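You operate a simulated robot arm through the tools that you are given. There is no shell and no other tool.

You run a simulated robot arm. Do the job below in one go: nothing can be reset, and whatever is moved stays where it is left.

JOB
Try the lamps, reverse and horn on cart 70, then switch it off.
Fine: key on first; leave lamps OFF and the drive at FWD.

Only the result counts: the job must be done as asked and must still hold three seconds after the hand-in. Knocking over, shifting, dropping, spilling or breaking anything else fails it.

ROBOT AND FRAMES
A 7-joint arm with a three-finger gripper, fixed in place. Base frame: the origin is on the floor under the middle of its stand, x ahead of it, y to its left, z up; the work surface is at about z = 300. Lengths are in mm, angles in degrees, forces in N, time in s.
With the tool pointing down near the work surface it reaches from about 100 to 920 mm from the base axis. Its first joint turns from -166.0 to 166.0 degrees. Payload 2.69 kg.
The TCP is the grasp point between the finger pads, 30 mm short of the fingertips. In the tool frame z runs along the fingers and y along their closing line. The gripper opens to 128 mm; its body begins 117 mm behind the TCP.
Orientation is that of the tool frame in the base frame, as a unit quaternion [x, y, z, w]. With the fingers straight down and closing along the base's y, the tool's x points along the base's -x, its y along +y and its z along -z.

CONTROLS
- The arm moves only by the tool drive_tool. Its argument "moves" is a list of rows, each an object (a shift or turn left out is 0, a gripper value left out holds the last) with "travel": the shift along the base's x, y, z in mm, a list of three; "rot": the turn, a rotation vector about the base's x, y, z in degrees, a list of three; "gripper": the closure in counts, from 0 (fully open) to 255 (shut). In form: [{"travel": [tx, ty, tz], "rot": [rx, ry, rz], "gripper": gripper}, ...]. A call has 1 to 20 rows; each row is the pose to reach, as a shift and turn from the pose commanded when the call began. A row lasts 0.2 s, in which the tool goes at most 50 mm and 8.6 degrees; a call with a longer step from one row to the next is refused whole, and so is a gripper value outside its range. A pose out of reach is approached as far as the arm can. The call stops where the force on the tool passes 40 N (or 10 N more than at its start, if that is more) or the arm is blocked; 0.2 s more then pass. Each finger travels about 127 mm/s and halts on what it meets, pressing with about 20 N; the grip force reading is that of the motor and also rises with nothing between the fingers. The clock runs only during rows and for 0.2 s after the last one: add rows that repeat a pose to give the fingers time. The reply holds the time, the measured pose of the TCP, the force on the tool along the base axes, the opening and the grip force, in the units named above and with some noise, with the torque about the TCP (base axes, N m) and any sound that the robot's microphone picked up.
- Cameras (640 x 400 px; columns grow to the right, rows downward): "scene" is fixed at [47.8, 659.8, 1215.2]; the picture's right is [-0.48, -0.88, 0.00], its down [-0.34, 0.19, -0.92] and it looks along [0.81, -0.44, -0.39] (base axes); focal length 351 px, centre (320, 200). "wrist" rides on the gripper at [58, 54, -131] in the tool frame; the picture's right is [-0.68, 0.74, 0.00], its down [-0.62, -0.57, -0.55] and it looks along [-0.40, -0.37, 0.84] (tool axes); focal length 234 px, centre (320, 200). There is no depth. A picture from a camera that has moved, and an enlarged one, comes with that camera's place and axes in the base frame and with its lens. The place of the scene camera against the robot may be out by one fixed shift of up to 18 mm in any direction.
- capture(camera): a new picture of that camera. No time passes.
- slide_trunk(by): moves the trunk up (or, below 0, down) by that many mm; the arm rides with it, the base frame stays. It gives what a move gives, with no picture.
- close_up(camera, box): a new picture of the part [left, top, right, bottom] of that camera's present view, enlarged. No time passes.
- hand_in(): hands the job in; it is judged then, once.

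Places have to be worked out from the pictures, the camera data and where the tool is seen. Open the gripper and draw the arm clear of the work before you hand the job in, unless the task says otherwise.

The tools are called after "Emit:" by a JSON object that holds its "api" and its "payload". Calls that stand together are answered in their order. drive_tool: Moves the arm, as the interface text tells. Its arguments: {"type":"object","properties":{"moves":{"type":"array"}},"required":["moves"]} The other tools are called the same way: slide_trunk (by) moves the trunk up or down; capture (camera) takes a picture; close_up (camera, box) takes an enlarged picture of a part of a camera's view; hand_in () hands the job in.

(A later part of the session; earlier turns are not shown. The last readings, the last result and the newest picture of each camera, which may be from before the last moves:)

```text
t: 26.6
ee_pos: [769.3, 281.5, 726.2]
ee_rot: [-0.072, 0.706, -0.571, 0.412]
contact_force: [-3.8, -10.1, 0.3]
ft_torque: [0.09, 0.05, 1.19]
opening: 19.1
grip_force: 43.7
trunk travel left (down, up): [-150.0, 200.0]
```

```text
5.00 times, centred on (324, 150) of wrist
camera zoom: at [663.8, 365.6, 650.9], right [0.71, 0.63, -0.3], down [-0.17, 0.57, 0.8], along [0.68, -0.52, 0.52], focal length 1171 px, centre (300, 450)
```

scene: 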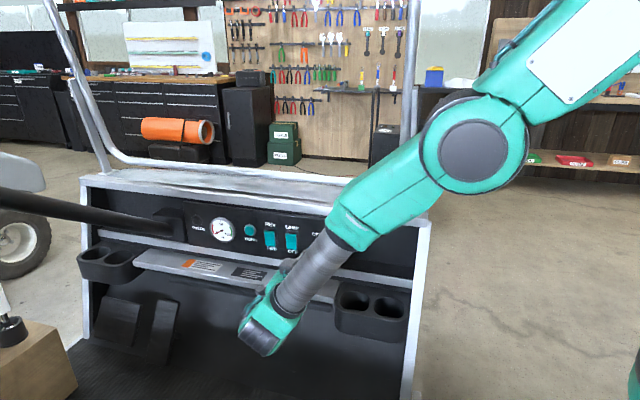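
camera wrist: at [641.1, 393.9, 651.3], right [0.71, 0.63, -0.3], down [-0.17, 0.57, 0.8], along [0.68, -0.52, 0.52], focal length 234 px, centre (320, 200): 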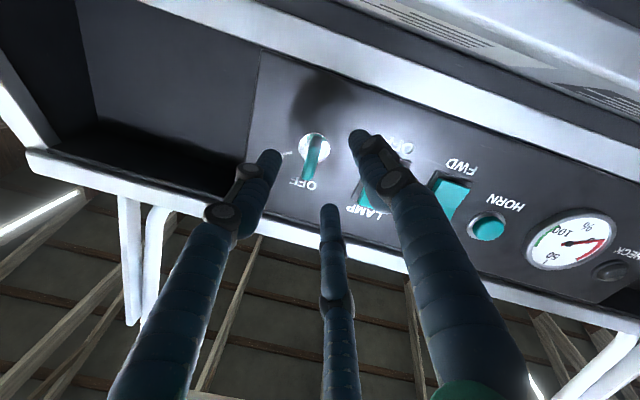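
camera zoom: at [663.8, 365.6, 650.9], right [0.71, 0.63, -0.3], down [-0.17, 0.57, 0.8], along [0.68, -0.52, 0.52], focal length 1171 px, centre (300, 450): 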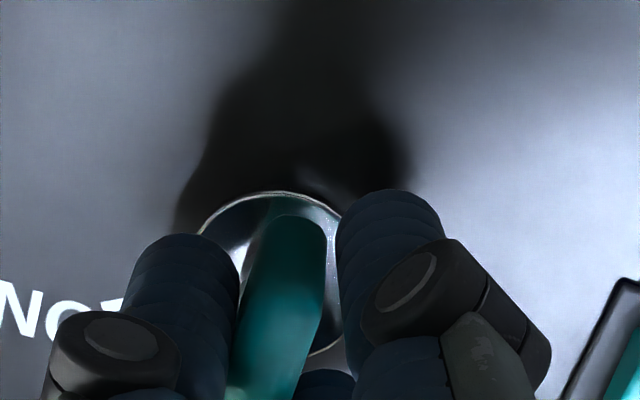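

The grip is balanced again at 44 N with about 11 N side load, and the midpoint of the two grips puts the key axis at k≈759.7, z≈726.7. I turn 60° clockwise in gentle 4° steps about that axis.

Emit:
{"api": "drive_tool", "payload": {"moves": [{"travel": [0, 0, 0.3], "rot": [2.66, -2.99, 0]}, {"travel": [0, 0, 0.6], "rot": [5.3, -5.98, 0]}, {"travel": [-0.1, -0.1, 0.9], "rot": [7.97, -8.98, -0.1]}, {"travel": [-0.1, -0.1, 1.2], "rot": [10.6, -11.97, -0.1]}, {"travel": [-0.2, -0.2, 1.5], "rot": [13.3, -14.96, -0.1]}, {"travel": [-0.3, -0.2, 1.75], "rot": [15.9, -17.95, -0.1]}, {"travel": [-0.4, -0.3, 2.0], "rot": [18.6, -20.9, -0.2]}, {"travel": [-0.5, -0.4, 2.3], "rot": [21.2, -23.9, -0.2]}, {"travel": [-0.6, -0.5, 2.5], "rot": [23.9, -26.9, -0.2]}, {"travel": [-0.8, -0.7, 2.75], "rot": [26.6, -29.9, -0.2]}, {"travel": [-0.9, -0.8, 3.0], "rot": [29.2, -32.9, -0.3]}, {"travel": [-1.1, -0.9, 3.2], "rot": [31.9, -35.9, -0.3]}, {"travel": [-1.2, -1.1, 3.4], "rot": [34.5, -38.9, -0.3]}, {"travel": [-1.4, -1.25, 3.55], "rot": [37.2, -41.9, -0.3]}, {"travel": [-1.6, -1.4, 3.7], "rot": [39.8, -44.9, -0.4]}, {"travel": [-1.6, -1.4, 3.7], "rot": [39.8, -44.9, -0.4]}]}}

Emit:
{"api": "close_up", "payload": {"camera": "wrist", "box": [260, 110, 388, 190]}}

Emit:
{"api": "close_up", "payload": {"camera": "scene", "box": [170, 190, 350, 302]}}

```text
t: 30.0
ee_pos: [769.3, 281.2, 730.2]
ee_rot: [0.293, 0.646, -0.288, 0.643]
contact_force: [19.7, 5.6, 9.1]
ft_torque: [-0.52, -0.62, 1.28]
opening: 18.1
grip_force: 43.3
trunk travel left (down, up): [-150.0, 200.0]
```

```text
5.00 times, centred on (324, 150) of wrist
camera zoom: at [720.7, 416.8, 673.2], right [0.55, 0.48, 0.68], down [-0.79, 0.03, 0.62], along [0.28, -0.87, 0.4], focal length 1171 px, centre (300, 450)
```

zoom: 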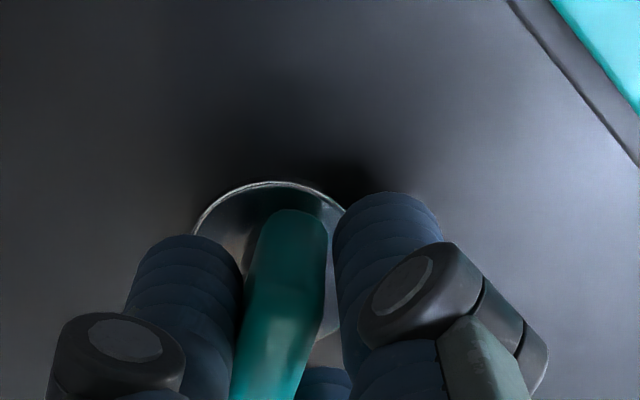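

```text
3.56 times, centred on (260, 246) of scene
camera zoom: at [47.8, 659.8, 1215.2], right [-0.48, -0.88, 0.0], down [-0.34, 0.19, -0.92], along [0.81, -0.44, -0.39], focal length 1249 px, centre (533, 36)
```

zoom: 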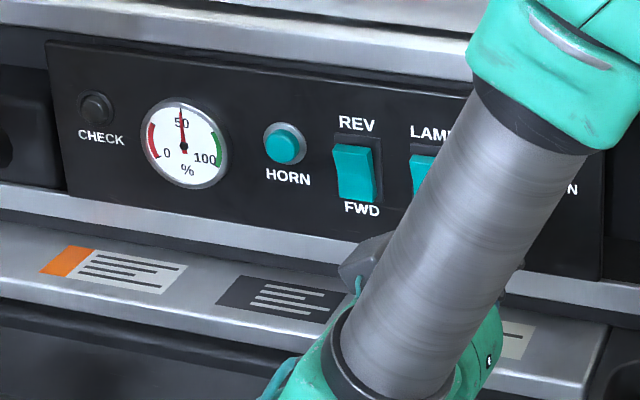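

The gauge needle has risen to 50%, so the key is ON. I release, back away, and check that it stays there.

Emit:
{"api": "drive_tool", "payload": {"moves": [{"gripper": 200}, {"gripper": 140}, {"gripper": 140}, {"travel": [-8, 9, 0]}, {"travel": [-16, 18, 0]}, {"travel": [-30, 34, 0]}, {"travel": [-46, 52.6, 0]}, {"travel": [-46, 52.6, 0]}]}}

Emit:
{"api": "capture", "payload": {"camera": "wrist"}}

Emit:
{"api": "capture", "payload": {"camera": "scene"}}

Emit:
{"api": "close_up", "payload": {"camera": "wrist", "box": [240, 60, 480, 210]}}

```text
t: 31.8
ee_pos: [722.9, 333.4, 730.3]
ee_rot: [0.292, 0.647, -0.289, 0.643]
contact_force: [0.8, -0.8, -0.1]
ft_torque: [-0.01, 0.0, 0.01]
opening: 57.6
grip_force: 0.1
trunk travel left (down, up): [-150.0, 200.0]
```

```text
taken
camera wrist: at [674.5, 468.4, 671.7], right [0.55, 0.48, 0.68], down [-0.79, 0.03, 0.62], along [0.28, -0.87, 0.4], focal length 234 px, centre (320, 200)
```

wrist: 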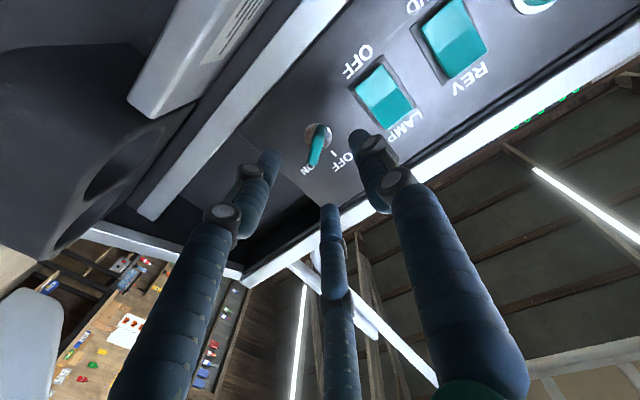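

```text
taken
```

scene: 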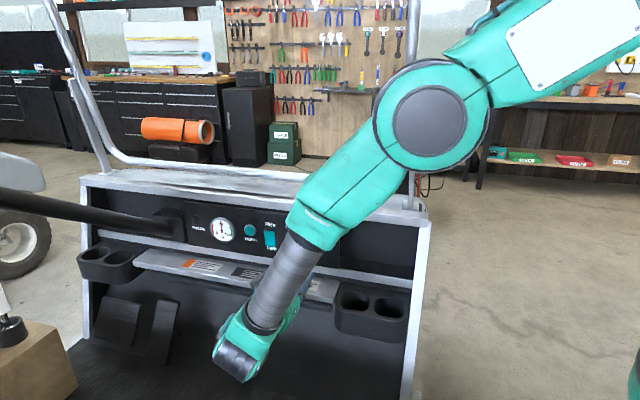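

```text
2.67 times, centred on (360, 135) of wrist
camera zoom: at [674.5, 468.4, 671.7], right [0.55, 0.48, 0.68], down [-0.79, 0.03, 0.62], along [0.28, -0.87, 0.4], focal length 624 px, centre (213, 373)
```

zoom: 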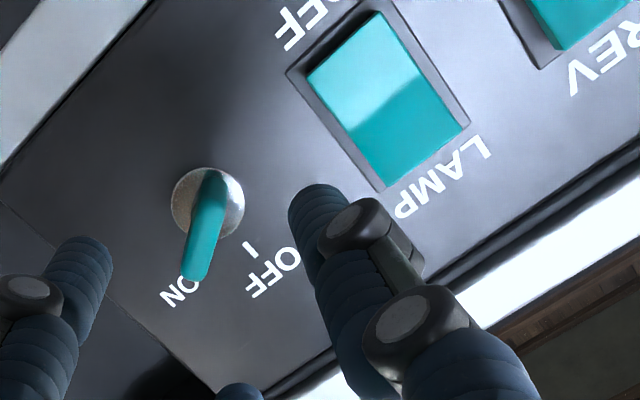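

The key stays at ON. The LAMP rocker's lower half (OFF) is pressed in, its centre is near k≈832, z≈738, and it is about 29 × 52 mm. I close the fingers into a poker and line up with its upper (LAMP) half, tips about 10 mm short.

Emit:
{"api": "drive_tool", "payload": {"moves": [{"travel": [26, 22.6, 13], "gripper": 255}, {"travel": [51.6, 45.3, 27]}, {"travel": [51.6, 45.3, 27]}, {"travel": [63, 32, 27]}, {"travel": [75, 18.5, 27]}, {"travel": [85, 7, 27]}, {"travel": [85, 7, 27]}]}}

Emit:
{"api": "capture", "payload": {"camera": "wrist"}}

Emit:
{"api": "close_up", "payload": {"camera": "wrist", "box": [240, 100, 400, 200]}}

Emit:
{"api": "capture", "payload": {"camera": "scene"}}

```text
t: 33.4
ee_pos: [806.7, 339.4, 756.9]
ee_rot: [0.292, 0.647, -0.289, 0.643]
contact_force: [0.2, 0.2, 0.2]
ft_torque: [0.03, -0.02, 0.0]
opening: 2.4
grip_force: 20.3
trunk travel left (down, up): [-150.0, 200.0]
```

```text
taken
camera wrist: at [758.7, 474.4, 698.3], right [0.55, 0.48, 0.68], down [-0.78, 0.03, 0.62], along [0.28, -0.87, 0.4], focal length 234 px, centre (320, 200)
```

wrist: 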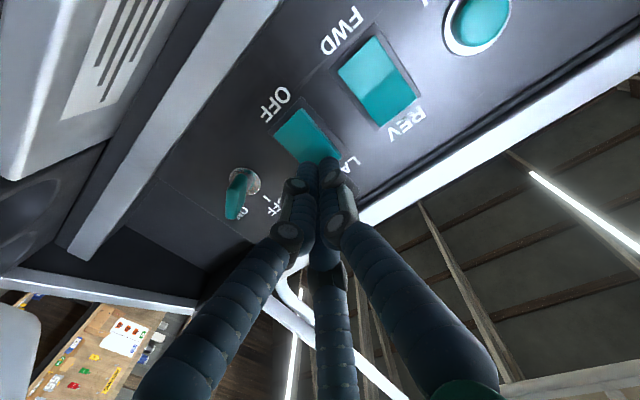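

```text
4.00 times, centred on (320, 150) of wrist
camera zoom: at [758.7, 474.4, 698.3], right [0.55, 0.48, 0.68], down [-0.78, 0.03, 0.62], along [0.28, -0.87, 0.4], focal length 937 px, centre (320, 400)
```

zoom: 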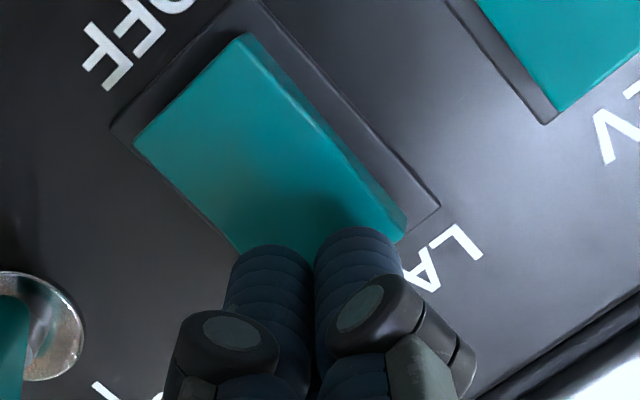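

```text
taken
```

scene: 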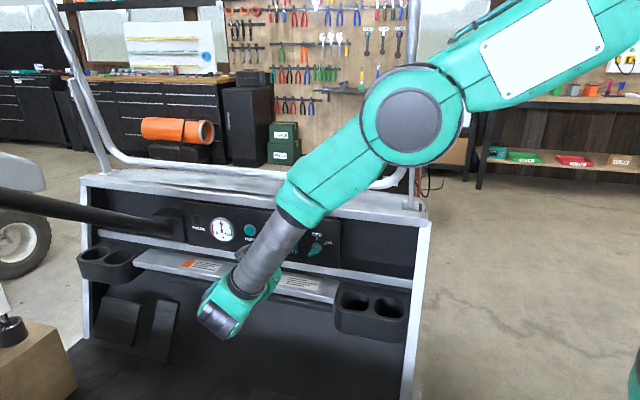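

The tool axis points at the upper half of the LAMP rocker: centred sideways and about 16 mm above the pivot. I press in slowly, 3 mm per row.

Emit:
{"api": "drive_tool", "payload": {"moves": [{"travel": [2, -2.3, 0]}, {"travel": [4, -4.5, 0]}, {"travel": [5.9, -6.8, 0]}, {"travel": [7.9, -9, 0]}, {"travel": [9.9, -11.3, 0]}, {"travel": [11.9, -13.5, 0]}]}}

Emit:
{"api": "close_up", "payload": {"camera": "wrist", "box": [240, 100, 400, 200]}}

```text
t: 34.8
ee_pos: [819.0, 327.3, 757.4]
ee_rot: [0.291, 0.647, -0.289, 0.643]
contact_force: [-0.1, -0.5, 0.2]
ft_torque: [0.0, 0.02, -0.02]
opening: 2.4
grip_force: 19.9
trunk travel left (down, up): [-150.0, 200.0]
```

```text
4.00 times, centred on (320, 150) of wrist
camera zoom: at [770.2, 462.2, 699.2], right [0.55, 0.48, 0.68], down [-0.78, 0.03, 0.62], along [0.28, -0.87, 0.4], focal length 937 px, centre (320, 400)
```

zoom: 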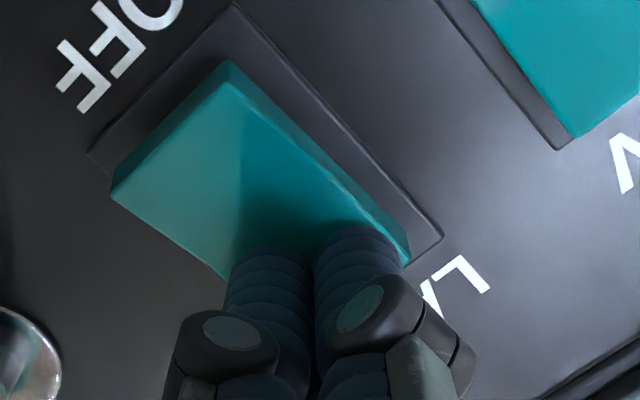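

The rocker's lower half now stands proud, so it has snapped to LAMP. I back off and confirm with both cameras.

Emit:
{"api": "drive_tool", "payload": {"moves": [{"travel": [-8, 9, 0]}, {"travel": [-18, 20.5, 0]}, {"travel": [-18, 20.5, 0]}]}}

Emit:
{"api": "close_up", "payload": {"camera": "wrist", "box": [240, 80, 400, 180]}}

Emit:
{"api": "close_up", "payload": {"camera": "scene", "box": [170, 180, 350, 292]}}

Emit:
{"api": "capture", "payload": {"camera": "scene"}}

```text
t: 35.6
ee_pos: [799.7, 347.9, 757.0]
ee_rot: [0.291, 0.647, -0.288, 0.643]
contact_force: [-0.1, 0.3, -0.5]
ft_torque: [0.0, 0.0, -0.01]
opening: 2.4
grip_force: 20.0
trunk travel left (down, up): [-150.0, 200.0]
```

```text
4.00 times, centred on (320, 130) of wrist
camera zoom: at [752.5, 482.6, 699.6], right [0.55, 0.49, 0.68], down [-0.79, 0.03, 0.62], along [0.28, -0.87, 0.4], focal length 937 px, centre (320, 480)
```

zoom: 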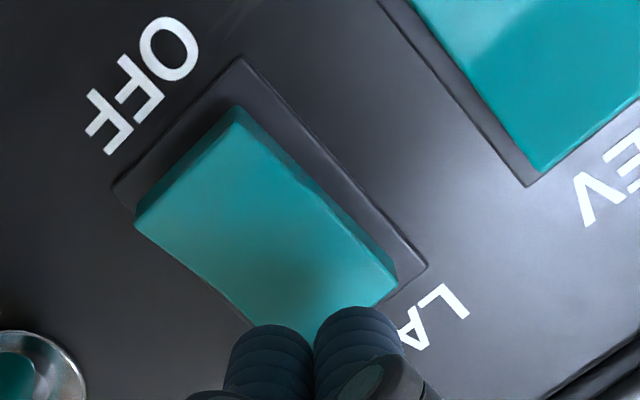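

```text
3.56 times, centred on (260, 236) of scene
camera zoom: at [47.8, 659.8, 1215.2], right [-0.48, -0.88, 0.0], down [-0.34, 0.19, -0.92], along [0.81, -0.44, -0.39], focal length 1249 px, centre (533, 72)
```

zoom: 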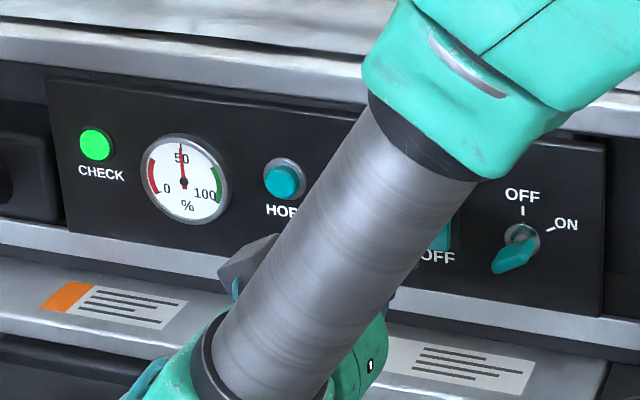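

```text
taken
```

scene: 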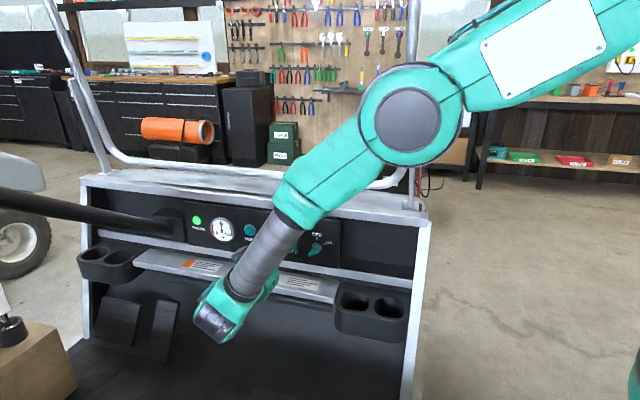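

The CHECK light came on green, confirming the lamps, and the rocker is at LAMP. Now I drop to its lower half and press OFF the same way.

Emit:
{"api": "drive_tool", "payload": {"moves": [{"travel": [0, 0, -18]}, {"travel": [0, 0, -36]}, {"travel": [4, -4.5, -36]}, {"travel": [7.9, -9, -36]}, {"travel": [9.9, -11.3, -36]}, {"travel": [11.9, -13.5, -36]}, {"travel": [13.8, -15.8, -36]}, {"travel": [15.8, -18, -36]}, {"travel": [17.8, -20.3, -36]}, {"travel": [19.1, -21.8, -36]}]}}

Emit:
{"api": "close_up", "payload": {"camera": "wrist", "box": [240, 80, 400, 180]}}

Emit:
{"api": "close_up", "payload": {"camera": "scene", "box": [170, 180, 350, 292]}}

```text
t: 37.8
ee_pos: [819.0, 327.1, 721.6]
ee_rot: [0.292, 0.646, -0.289, 0.643]
contact_force: [-6.3, 8.1, 1.8]
ft_torque: [-0.07, -0.1, 0.17]
opening: 2.0
grip_force: 31.8
trunk travel left (down, up): [-150.0, 200.0]
```

```text
4.00 times, centred on (320, 130) of wrist
camera zoom: at [772.0, 461.9, 664.2], right [0.55, 0.49, 0.68], down [-0.79, 0.03, 0.62], along [0.28, -0.87, 0.4], focal length 937 px, centre (320, 480)
```

zoom: 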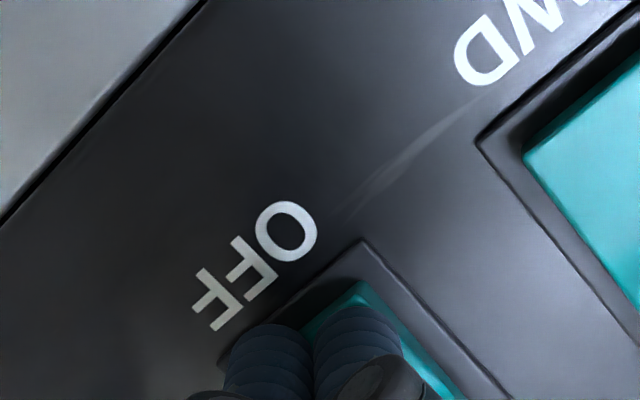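

```text
3.56 times, centred on (260, 236) of scene
camera zoom: at [47.8, 659.8, 1215.2], right [-0.48, -0.88, 0.0], down [-0.34, 0.19, -0.92], along [0.81, -0.44, -0.39], focal length 1249 px, centre (533, 72)
```

zoom: 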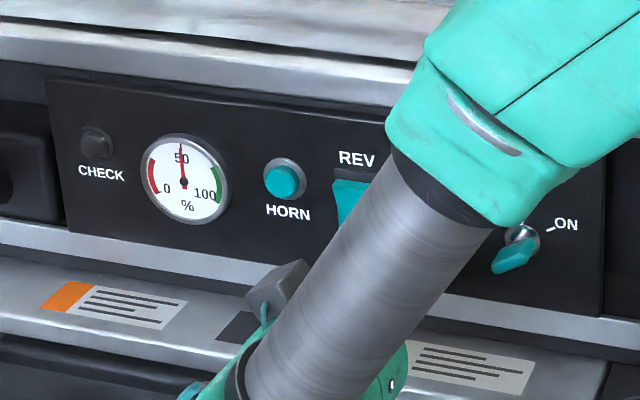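

The CHECK light has gone out. I back off and verify the LAMP rocker has latched at OFF.

Emit:
{"api": "drive_tool", "payload": {"moves": [{"travel": [-8, 9, 0]}, {"travel": [-20, 22.8, 0]}, {"travel": [-20, 22.8, 18]}, {"travel": [-20, 22.8, 36]}, {"travel": [-20, 22.8, 36]}]}}

Emit:
{"api": "close_up", "payload": {"camera": "wrist", "box": [240, 60, 400, 160]}}

Emit:
{"api": "close_up", "payload": {"camera": "scene", "box": [170, 180, 350, 292]}}

```text
t: 39.0
ee_pos: [798.1, 347.4, 758.9]
ee_rot: [0.291, 0.646, -0.289, 0.644]
contact_force: [0.9, -0.4, 0.1]
ft_torque: [0.04, -0.01, 0.0]
opening: 2.3
grip_force: 31.2
trunk travel left (down, up): [-150.0, 200.0]
```

```text
4.00 times, centred on (320, 110) of wrist
camera zoom: at [751.0, 482.4, 700.1], right [0.55, 0.48, 0.68], down [-0.79, 0.03, 0.62], along [0.28, -0.87, 0.4], focal length 937 px, centre (320, 560)
```

zoom: 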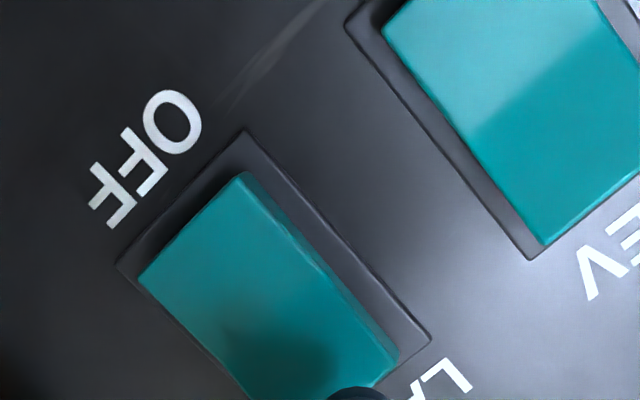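

```text
3.56 times, centred on (260, 236) of scene
camera zoom: at [47.8, 659.8, 1215.2], right [-0.48, -0.88, 0.0], down [-0.34, 0.19, -0.92], along [0.81, -0.44, -0.39], focal length 1249 px, centre (533, 72)
```

zoom: 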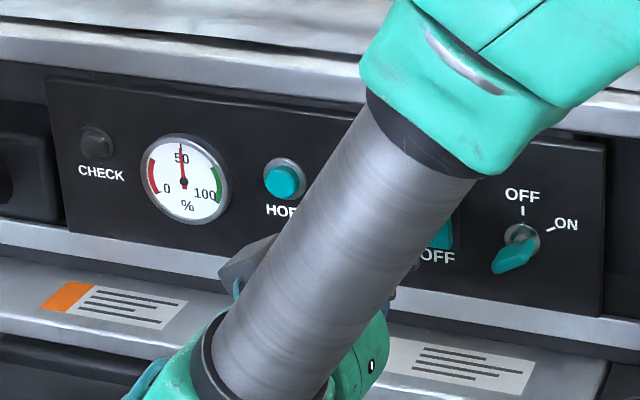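

LAMP is flush at OFF and CHECK is dark. Next is REV: I shift 67 mm left to line up with its upper half.

Emit:
{"api": "drive_tool", "payload": {"moves": [{"travel": [17, 15, -0.5]}, {"travel": [34, 30, -1]}, {"travel": [50.4, 44.2, -1.5]}, {"travel": [50.4, 44.2, -1.5]}]}}

Emit:
{"api": "close_up", "payload": {"camera": "wrist", "box": [240, 80, 400, 180]}}

Emit:
{"api": "capture", "payload": {"camera": "scene"}}

```text
t: 40.0
ee_pos: [849.4, 393.5, 755.8]
ee_rot: [0.291, 0.647, -0.288, 0.643]
contact_force: [0.3, -0.7, -0.3]
ft_torque: [-0.01, -0.04, -0.01]
opening: 2.0
grip_force: 31.6
trunk travel left (down, up): [-150.0, 200.0]
```

```text
4.00 times, centred on (320, 130) of wrist
camera zoom: at [801.4, 528.3, 697.9], right [0.55, 0.48, 0.68], down [-0.78, 0.03, 0.62], along [0.28, -0.87, 0.4], focal length 937 px, centre (320, 480)
```

zoom: 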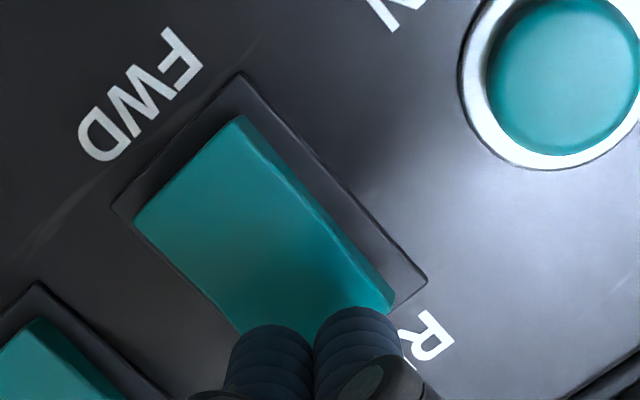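

```text
taken
```

scene: 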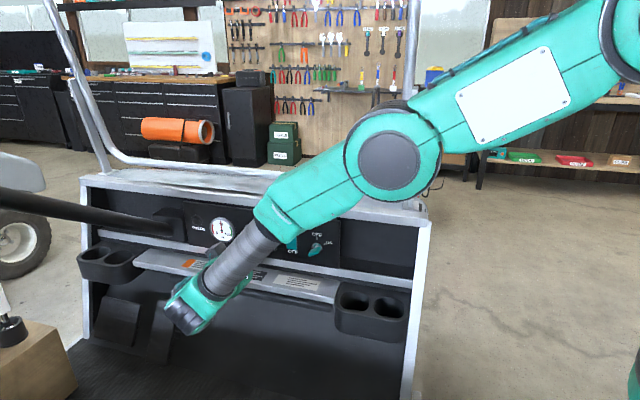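

The alignment over the REV rocker matches the one I used for LAMP. I press the upper half in slowly.

Emit:
{"api": "drive_tool", "payload": {"moves": [{"travel": [5.3, -6, 0]}, {"travel": [7.9, -9, 0]}, {"travel": [9.9, -11.3, 0]}, {"travel": [11.9, -13.5, 0]}, {"travel": [13.8, -15.8, 0]}, {"travel": [15.8, -18, 0]}, {"travel": [17.8, -20.3, 0]}, {"travel": [19.5, -22.2, 0]}]}}

Emit:
{"api": "close_up", "payload": {"camera": "wrist", "box": [240, 100, 400, 200]}}

Emit:
{"api": "close_up", "payload": {"camera": "scene", "box": [170, 180, 350, 292]}}

```text
t: 41.9
ee_pos: [867.0, 373.7, 755.6]
ee_rot: [0.29, 0.648, -0.287, 0.643]
contact_force: [-7.2, 4.1, 0.6]
ft_torque: [0.06, -0.08, 0.02]
opening: 2.5
grip_force: 31.5
trunk travel left (down, up): [-150.0, 200.0]
stopped in row 8: the force on the tool passed its limit at 43 N (the readings are from after the stop); the commanded pose is now the measured one
```

```text
4.00 times, centred on (320, 150) of wrist
camera zoom: at [818.5, 508.6, 696.9], right [0.55, 0.49, 0.68], down [-0.78, 0.03, 0.62], along [0.28, -0.87, 0.4], focal length 937 px, centre (320, 400)
```

zoom: 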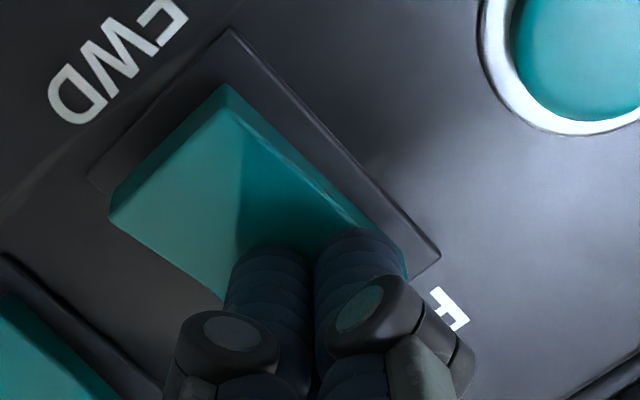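

```text
3.56 times, centred on (260, 236) of scene
camera zoom: at [47.8, 659.8, 1215.2], right [-0.48, -0.88, 0.0], down [-0.34, 0.19, -0.92], along [0.81, -0.44, -0.39], focal length 1249 px, centre (533, 72)
```

zoom: 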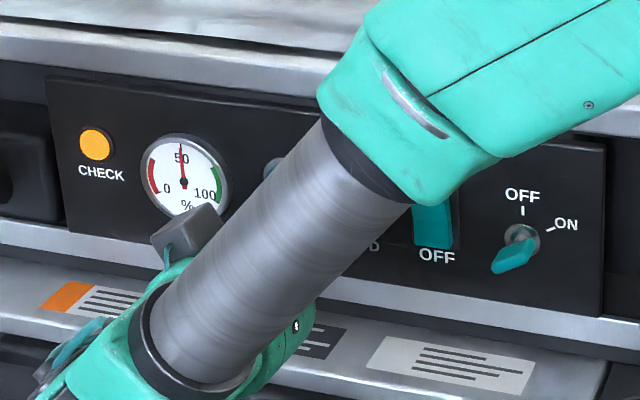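

CHECK shows amber and the rocker is at REV. I back off, move to the lower half, and press FWD.

Emit:
{"api": "drive_tool", "payload": {"moves": [{"travel": [-8, 9, 0]}, {"travel": [-17.2, 19.5, 0]}, {"travel": [-17.2, 19.5, -18]}, {"travel": [-17.2, 19.5, -35]}, {"travel": [-12, 13.5, -35]}, {"travel": [-8, 9, -35]}, {"travel": [-6, 6.8, -35]}, {"travel": [-4, 4.5, -35]}, {"travel": [-2, 2.3, -35]}, {"travel": [0, 0, -35]}, {"travel": [1.3, -1.5, -35]}]}}

Emit:
{"api": "close_up", "payload": {"camera": "wrist", "box": [240, 100, 400, 200]}}

Emit:
{"api": "close_up", "payload": {"camera": "scene", "box": [170, 180, 350, 292]}}

```text
t: 44.3
ee_pos: [867.8, 372.2, 719.8]
ee_rot: [0.29, 0.647, -0.289, 0.643]
contact_force: [-26.7, 18.5, 1.2]
ft_torque: [-0.03, -0.29, 0.24]
opening: 1.9
grip_force: 31.8
trunk travel left (down, up): [-150.0, 200.0]
```

```text
4.00 times, centred on (320, 150) of wrist
camera zoom: at [818.7, 508.4, 662.3], right [0.55, 0.49, 0.68], down [-0.78, 0.03, 0.62], along [0.28, -0.87, 0.4], focal length 937 px, centre (320, 400)
```

zoom: 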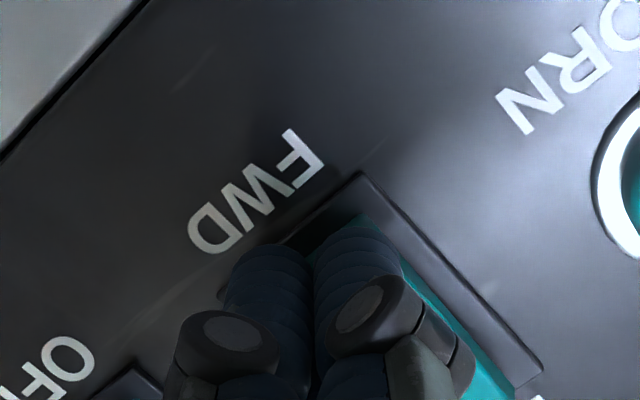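

```text
3.56 times, centred on (260, 236) of scene
camera zoom: at [47.8, 659.8, 1215.2], right [-0.48, -0.88, 0.0], down [-0.34, 0.19, -0.92], along [0.81, -0.44, -0.39], focal length 1249 px, centre (533, 72)
```

zoom: 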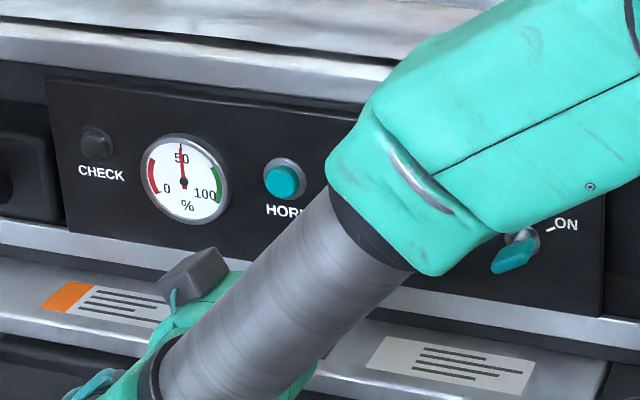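

CHECK is dark again. I back off, verify FWD is latched, and shift 64 mm left toward the horn at z≈750, watching for reach limits.

Emit:
{"api": "drive_tool", "payload": {"moves": [{"travel": [-8, 9, 0]}, {"travel": [-18.5, 21, 0]}, {"travel": [-18.5, 21, 15]}, {"travel": [-18.5, 21, 30]}, {"travel": [-18.5, 21, 30]}]}}

Emit:
{"api": "close_up", "payload": {"camera": "wrist", "box": [240, 40, 440, 165]}}

Emit:
{"api": "drive_tool", "payload": {"moves": [{"travel": [12, 10.5, 0]}, {"travel": [24, 21, 0]}, {"travel": [36, 31.5, 0]}, {"travel": [48.1, 42.2, 0]}, {"travel": [48.1, 42.2, 0]}]}}

Emit:
{"api": "close_up", "payload": {"camera": "wrist", "box": [240, 60, 400, 160]}}

Emit:
{"api": "capture", "payload": {"camera": "scene"}}

```text
t: 45.5
ee_pos: [850.9, 394.0, 750.0]
ee_rot: [0.289, 0.648, -0.287, 0.643]
contact_force: [0.5, -1.2, 0.0]
ft_torque: [0.03, 0.01, 0.0]
opening: 2.0
grip_force: 31.2
trunk travel left (down, up): [-150.0, 200.0]
```

```text
3.20 times, centred on (340, 102) of wrist
camera zoom: at [802.2, 528.4, 691.0], right [0.55, 0.49, 0.68], down [-0.78, 0.03, 0.62], along [0.28, -0.87, 0.4], focal length 749 px, centre (256, 512)
```

zoom: 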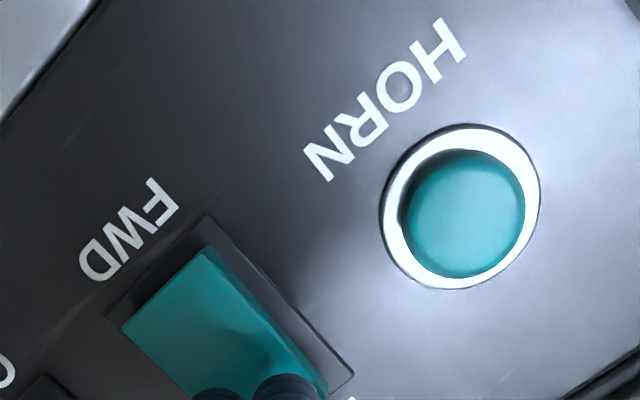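

```text
t: 46.7
ee_pos: [898.2, 434.9, 751.2]
ee_rot: [0.29, 0.648, -0.288, 0.643]
contact_force: [0.2, -0.3, 0.1]
ft_torque: [-0.05, 0.01, 0.0]
opening: 2.0
grip_force: 31.2
trunk travel left (down, up): [-150.0, 200.0]
```

```text
4.00 times, centred on (320, 110) of wrist
camera zoom: at [849.7, 569.1, 692.3], right [0.55, 0.49, 0.68], down [-0.78, 0.03, 0.62], along [0.28, -0.87, 0.4], focal length 937 px, centre (320, 560)
```

zoom: 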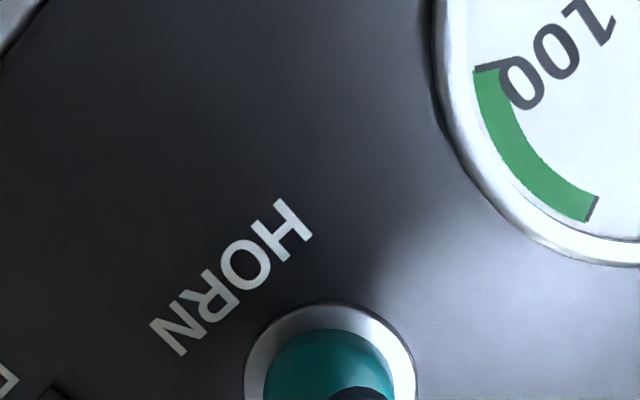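

```text
taken
```

scene: 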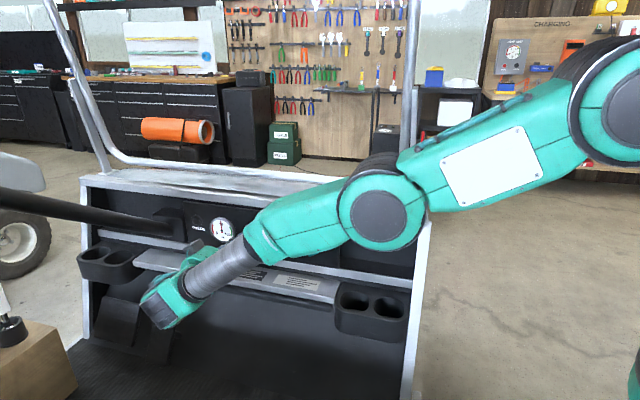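

The REV rocker is flush at FWD, and the horn position is within reach. I zoom on the button to check the alignment.

Emit:
{"api": "close_up", "payload": {"camera": "wrist", "box": [240, 100, 400, 200]}}

```text
4.00 times, centred on (320, 150) of wrist
camera zoom: at [849.7, 569.1, 692.3], right [0.55, 0.49, 0.68], down [-0.78, 0.03, 0.62], along [0.28, -0.87, 0.4], focal length 937 px, centre (320, 400)
```

zoom: 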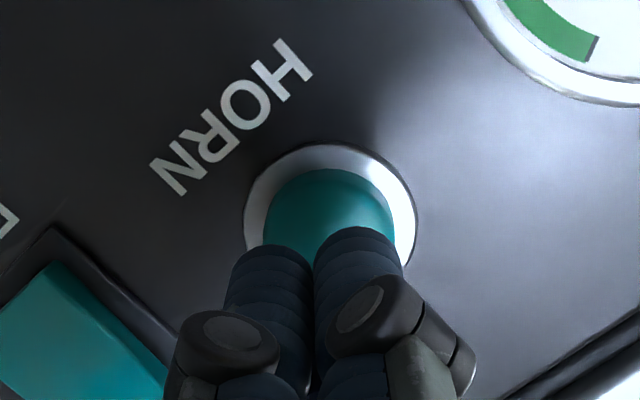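

The button centre is about 4 mm above my tool axis and centred sideways. I raise 4 mm and press slowly, listening for the horn.

Emit:
{"api": "drive_tool", "payload": {"moves": [{"travel": [5.3, -6, 4]}, {"travel": [10.6, -12, 4]}, {"travel": [14.5, -16.5, 4]}, {"travel": [16.5, -18.8, 4]}, {"travel": [18.5, -21, 4]}, {"travel": [20.4, -23.3, 4]}, {"travel": [21.8, -24.8, 4]}, {"travel": [21.8, -24.8, 4]}]}}

Emit:
{"api": "close_up", "payload": {"camera": "wrist", "box": [240, 100, 400, 200]}}

Emit:
{"api": "close_up", "payload": {"camera": "scene", "box": [170, 180, 350, 292]}}

```text
t: 48.5
ee_pos: [920.2, 412.1, 753.6]
ee_rot: [0.29, 0.648, -0.288, 0.643]
contact_force: [-12.5, 21.1, -3.1]
ft_torque: [0.05, 0.02, 0.36]
opening: 6.1
grip_force: 31.6
trunk travel left (down, up): [-150.0, 200.0]
heard: click
```

```text
4.00 times, centred on (320, 150) of wrist
camera zoom: at [871.6, 545.9, 695.4], right [0.55, 0.49, 0.68], down [-0.78, 0.03, 0.62], along [0.28, -0.87, 0.4], focal length 937 px, centre (320, 400)
```

zoom: 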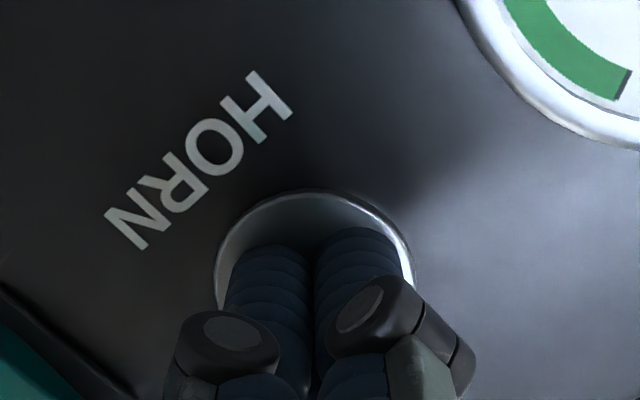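

```text
3.56 times, centred on (260, 236) of scene
camera zoom: at [47.8, 659.8, 1215.2], right [-0.48, -0.88, 0.0], down [-0.34, 0.19, -0.92], along [0.81, -0.44, -0.39], focal length 1249 px, centre (533, 72)
```

zoom: 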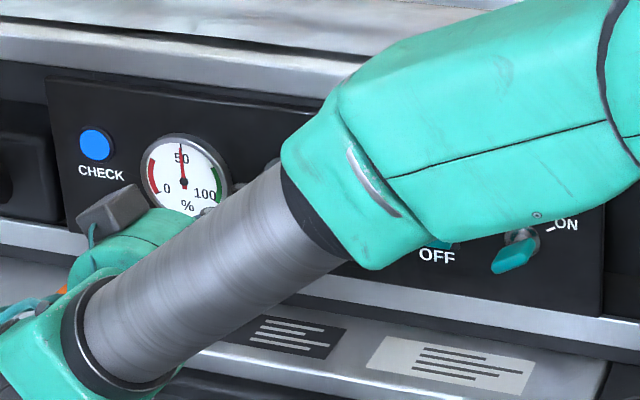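

A click was heard and CHECK shows blue, so the horn is pressed. I hold briefly, then release straight back.

Emit:
{"api": "drive_tool", "payload": {"moves": [{"travel": [0, 0, 0]}, {"travel": [0, 0, 0]}]}}

Emit:
{"api": "drive_tool", "payload": {"moves": [{"travel": [-5, 5.7, 0]}, {"travel": [-12, 13.7, 0]}, {"travel": [-24, 27.4, 0]}, {"travel": [-40, 45.6, 0]}, {"travel": [-40, 45.6, 0]}]}}

Emit:
{"api": "capture", "payload": {"camera": "wrist"}}

Emit:
{"api": "close_up", "payload": {"camera": "scene", "box": [170, 180, 350, 292]}}

```text
t: 49.1
ee_pos: [920.7, 411.3, 753.4]
ee_rot: [0.289, 0.648, -0.288, 0.643]
contact_force: [-13.6, 24.1, -3.5]
ft_torque: [0.06, 0.07, 0.38]
opening: 6.0
grip_force: 31.4
trunk travel left (down, up): [-150.0, 200.0]
```

```text
t: 50.3
ee_pos: [879.5, 455.1, 755.5]
ee_rot: [0.289, 0.648, -0.287, 0.643]
contact_force: [0.3, -0.5, -0.3]
ft_torque: [0.02, -0.01, 0.02]
opening: 2.2
grip_force: 31.5
trunk travel left (down, up): [-150.0, 200.0]
```

```text
taken
camera wrist: at [831.6, 589.8, 696.6], right [0.55, 0.49, 0.68], down [-0.78, 0.03, 0.62], along [0.28, -0.87, 0.4], focal length 234 px, centre (320, 200)
```

wrist: 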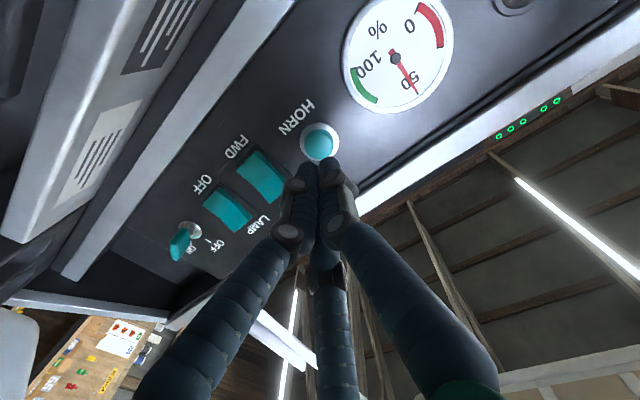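

```text
3.56 times, centred on (260, 236) of scene
camera zoom: at [47.8, 659.8, 1215.2], right [-0.48, -0.88, 0.0], down [-0.34, 0.19, -0.92], along [0.81, -0.44, -0.39], focal length 1249 px, centre (533, 72)
```

zoom: 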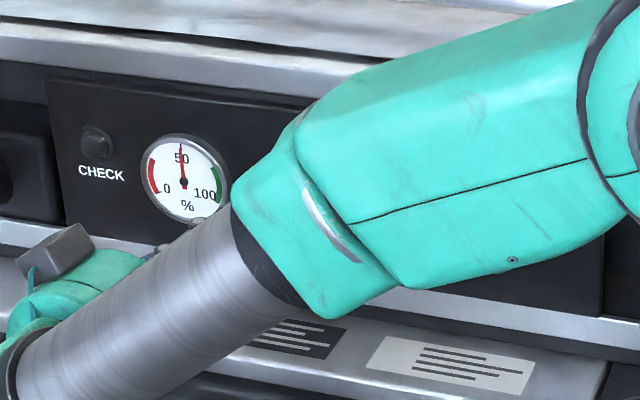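

All three functions have been tried. LAMP is at OFF, the drive is at FWD, and CHECK is dark. I return to the front of the key with the fingers opened part-way, at the pose that held the key at ON (k≈764, z≈730).

Emit:
{"api": "drive_tool", "payload": {"moves": [{"travel": [-30, -26.3, -5], "gripper": 140}, {"travel": [-60, -52.6, -10]}, {"travel": [-90, -79, -15]}, {"travel": [-120, -105, -20]}, {"travel": [-148.4, -130.2, -25.3]}, {"travel": [-141, -138.5, -25.3]}, {"travel": [-133.9, -146.7, -25.3]}, {"travel": [-133.9, -146.7, -25.3]}]}}

Emit:
{"api": "close_up", "payload": {"camera": "wrist", "box": [240, 100, 400, 200]}}

Emit:
{"api": "capture", "payload": {"camera": "wrist"}}

```text
t: 52.1
ee_pos: [745.7, 310.5, 728.9]
ee_rot: [0.29, 0.648, -0.288, 0.643]
contact_force: [0.3, -0.3, -0.1]
ft_torque: [0.01, -0.02, 0.01]
opening: 57.6
grip_force: 0.0
trunk travel left (down, up): [-150.0, 200.0]
```

```text
4.00 times, centred on (320, 150) of wrist
camera zoom: at [696.5, 443.7, 670.1], right [0.55, 0.49, 0.68], down [-0.78, 0.03, 0.62], along [0.28, -0.87, 0.4], focal length 937 px, centre (320, 400)
```

zoom: 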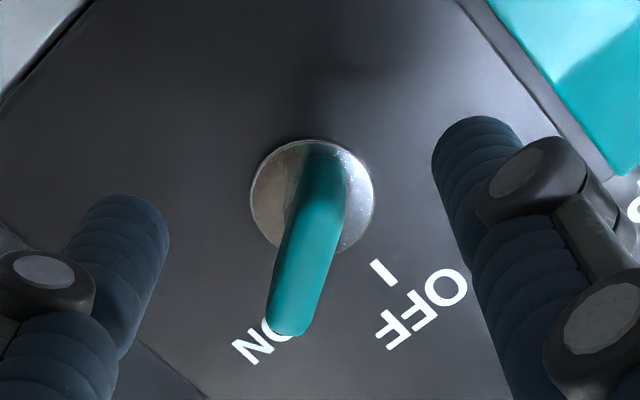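

```text
taken
camera wrist: at [696.5, 443.7, 670.1], right [0.55, 0.49, 0.68], down [-0.78, 0.03, 0.62], along [0.28, -0.87, 0.4], focal length 234 px, centre (320, 200)
```

wrist: 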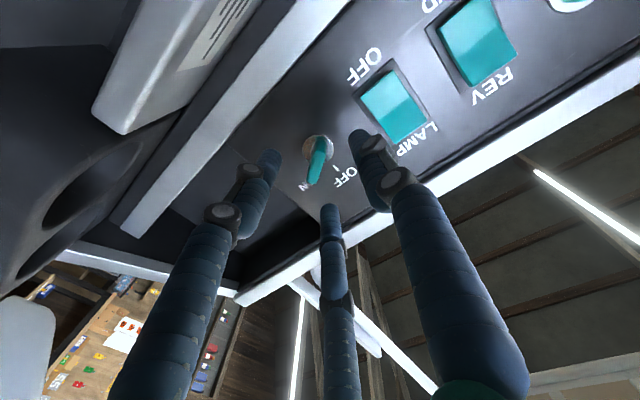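

The key is at ON and framed much as in my earlier grip. I adjust slightly (up about 2 mm, right about 1 mm), advance 37 mm, and close stepwise.

Emit:
{"api": "drive_tool", "payload": {"moves": [{"travel": [8, -9.6, 1.8]}, {"travel": [16, -19.3, 1.8]}, {"travel": [24, -28.9, 1.8]}, {"travel": [24, -28.9, 1.8], "gripper": 180}, {"travel": [24, -28.9, 1.8], "gripper": 200}, {"travel": [24, -28.9, 1.8], "gripper": 210}, {"travel": [24, -28.9, 1.8], "gripper": 216}, {"travel": [24, -28.9, 1.8], "gripper": 216}]}}

Emit:
{"api": "close_up", "payload": {"camera": "wrist", "box": [260, 110, 388, 190]}}

```text
t: 53.9
ee_pos: [770.6, 279.3, 730.5]
ee_rot: [0.29, 0.647, -0.288, 0.643]
contact_force: [3.3, 1.8, 3.3]
ft_torque: [-0.12, 0.01, 0.1]
opening: 20.2
grip_force: 0.2
trunk travel left (down, up): [-150.0, 200.0]
```

```text
5.00 times, centred on (324, 150) of wrist
camera zoom: at [722.3, 415.0, 672.6], right [0.55, 0.49, 0.68], down [-0.78, 0.03, 0.62], along [0.28, -0.87, 0.4], focal length 1171 px, centre (300, 450)
```

zoom: 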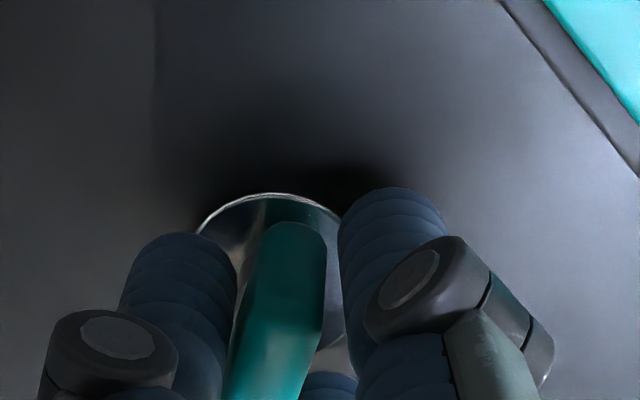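

Barely any load (about 5 N) and the handle is framed exactly as in the earlier grip. I close the last bit for a firm hold.

Emit:
{"api": "drive_tool", "payload": {"moves": [{"gripper": 222}, {"gripper": 228}, {"gripper": 230}, {"gripper": 230}]}}

```text
t: 54.9
ee_pos: [770.5, 281.5, 730.2]
ee_rot: [0.29, 0.648, -0.287, 0.643]
contact_force: [8.1, 3.4, 8.6]
ft_torque: [-0.79, -0.74, 0.68]
opening: 18.2
grip_force: 43.5
trunk travel left (down, up): [-150.0, 200.0]
```

The grip is firm at 43.5 N with a small side load. I turn 60° counter-clockwise back to OFF, reversing the earlier arc in 4° steps.

Emit:
{"api": "drive_tool", "payload": {"moves": [{"travel": [0.2, 0.2, -0.2], "rot": [-2.66, 2.99, 0]}, {"travel": [0.4, 0.3, -0.3], "rot": [-5.3, 5.98, 0]}, {"travel": [0.5, 0.5, -0.5], "rot": [-7.97, 8.98, 0.1]}, {"travel": [0.7, 0.6, -0.7], "rot": [-10.6, 11.97, 0.1]}, {"travel": [0.9, 0.75, -1.0], "rot": [-13.3, 14.96, 0.1]}, {"travel": [1.0, 0.9, -1.2], "rot": [-15.9, 17.95, 0.1]}, {"travel": [1.1, 1.0, -1.4], "rot": [-18.6, 20.9, 0.1]}, {"travel": [1.2, 1.1, -1.7], "rot": [-21.2, 23.9, 0.2]}, {"travel": [1.3, 1.2, -2.0], "rot": [-23.9, 26.9, 0.2]}, {"travel": [1.4, 1.25, -2.25], "rot": [-26.6, 29.9, 0.2]}, {"travel": [1.5, 1.3, -2.5], "rot": [-29.2, 32.9, 0.2]}, {"travel": [1.55, 1.35, -2.8], "rot": [-31.9, 35.9, 0.2]}, {"travel": [1.6, 1.4, -3.1], "rot": [-34.5, 38.9, 0.3]}, {"travel": [1.6, 1.4, -3.4], "rot": [-37.2, 41.9, 0.3]}, {"travel": [1.6, 1.4, -3.7], "rot": [-39.8, 44.9, 0.3]}, {"travel": [1.6, 1.4, -3.7], "rot": [-39.8, 44.9, 0.3]}]}}

Emit:
{"api": "capture", "payload": {"camera": "wrist"}}

Emit:
{"api": "close_up", "payload": {"camera": "scene", "box": [170, 180, 350, 292]}}

```text
t: 58.3
ee_pos: [770.6, 281.1, 726.8]
ee_rot: [-0.072, 0.707, -0.572, 0.41]
contact_force: [-19.0, -4.4, -4.8]
ft_torque: [-0.5, -0.66, 1.28]
opening: 19.2
grip_force: 44.5
trunk travel left (down, up): [-150.0, 200.0]
```

```text
taken
camera wrist: at [665.0, 364.1, 651.0], right [0.71, 0.63, -0.3], down [-0.17, 0.57, 0.8], along [0.68, -0.52, 0.52], focal length 234 px, centre (320, 200)
```

wrist: 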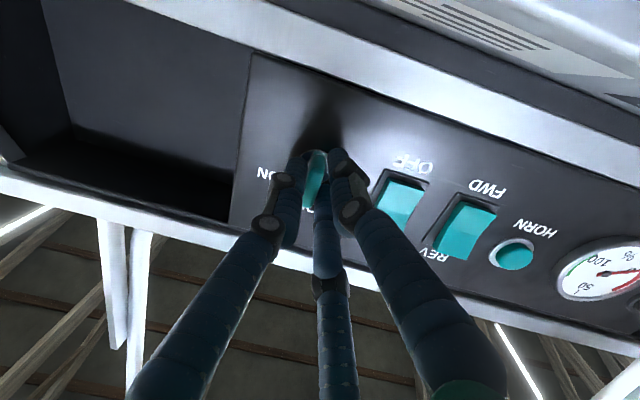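

```text
3.56 times, centred on (260, 236) of scene
camera zoom: at [47.8, 659.8, 1215.2], right [-0.48, -0.88, 0.0], down [-0.34, 0.19, -0.92], along [0.81, -0.44, -0.39], focal length 1249 px, centre (533, 72)
```

zoom: 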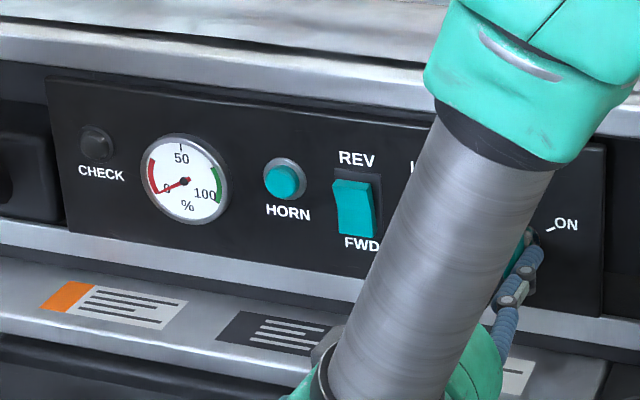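

The gauge has dropped to 0, so the key is OFF. I release and back straight out, then check everything.

Emit:
{"api": "drive_tool", "payload": {"moves": [{"gripper": 200}, {"gripper": 140}, {"gripper": 140}, {"travel": [-8, 9, 0]}, {"travel": [-16, 18, 0]}, {"travel": [-30, 34, 0]}, {"travel": [-52, 59.3, 0]}, {"travel": [-80, 91.2, 0]}, {"travel": [-105, 119.7, 0]}, {"travel": [-105, 119.7, 0]}]}}

Emit:
{"api": "capture", "payload": {"camera": "wrist"}}

Emit:
{"api": "capture", "payload": {"camera": "scene"}}

Emit:
{"api": "close_up", "payload": {"camera": "wrist", "box": [240, 80, 480, 230]}}

```text
t: 60.5
ee_pos: [665.9, 401.2, 727.6]
ee_rot: [-0.073, 0.707, -0.571, 0.412]
contact_force: [0.6, 0.5, 0.2]
ft_torque: [0.01, 0.0, 0.0]
opening: 57.5
grip_force: 0.2
trunk travel left (down, up): [-150.0, 200.0]
```

```text
taken
camera wrist: at [560.2, 485.4, 652.8], right [0.71, 0.64, -0.3], down [-0.17, 0.57, 0.8], along [0.68, -0.52, 0.52], focal length 234 px, centre (320, 200)
```

wrist: 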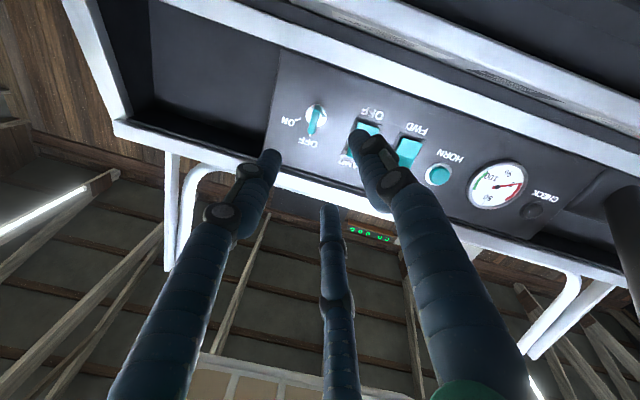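

```text
taken
```

scene: 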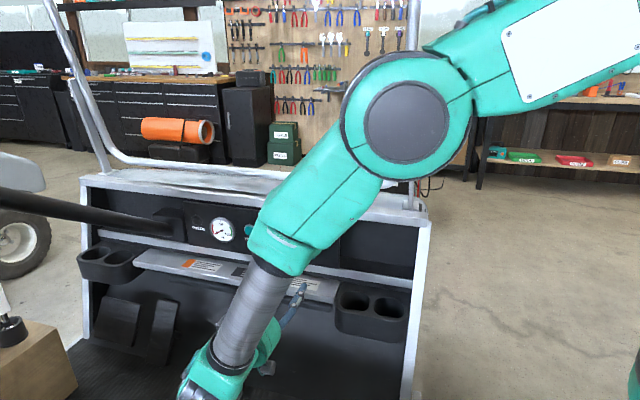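

```text
2.67 times, centred on (360, 155) of wrist
camera zoom: at [560.2, 485.4, 652.8], right [0.71, 0.64, -0.3], down [-0.17, 0.57, 0.8], along [0.68, -0.52, 0.52], focal length 624 px, centre (213, 320)
```

zoom: 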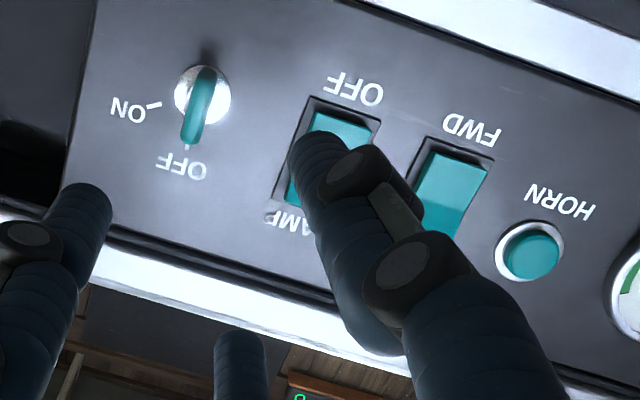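

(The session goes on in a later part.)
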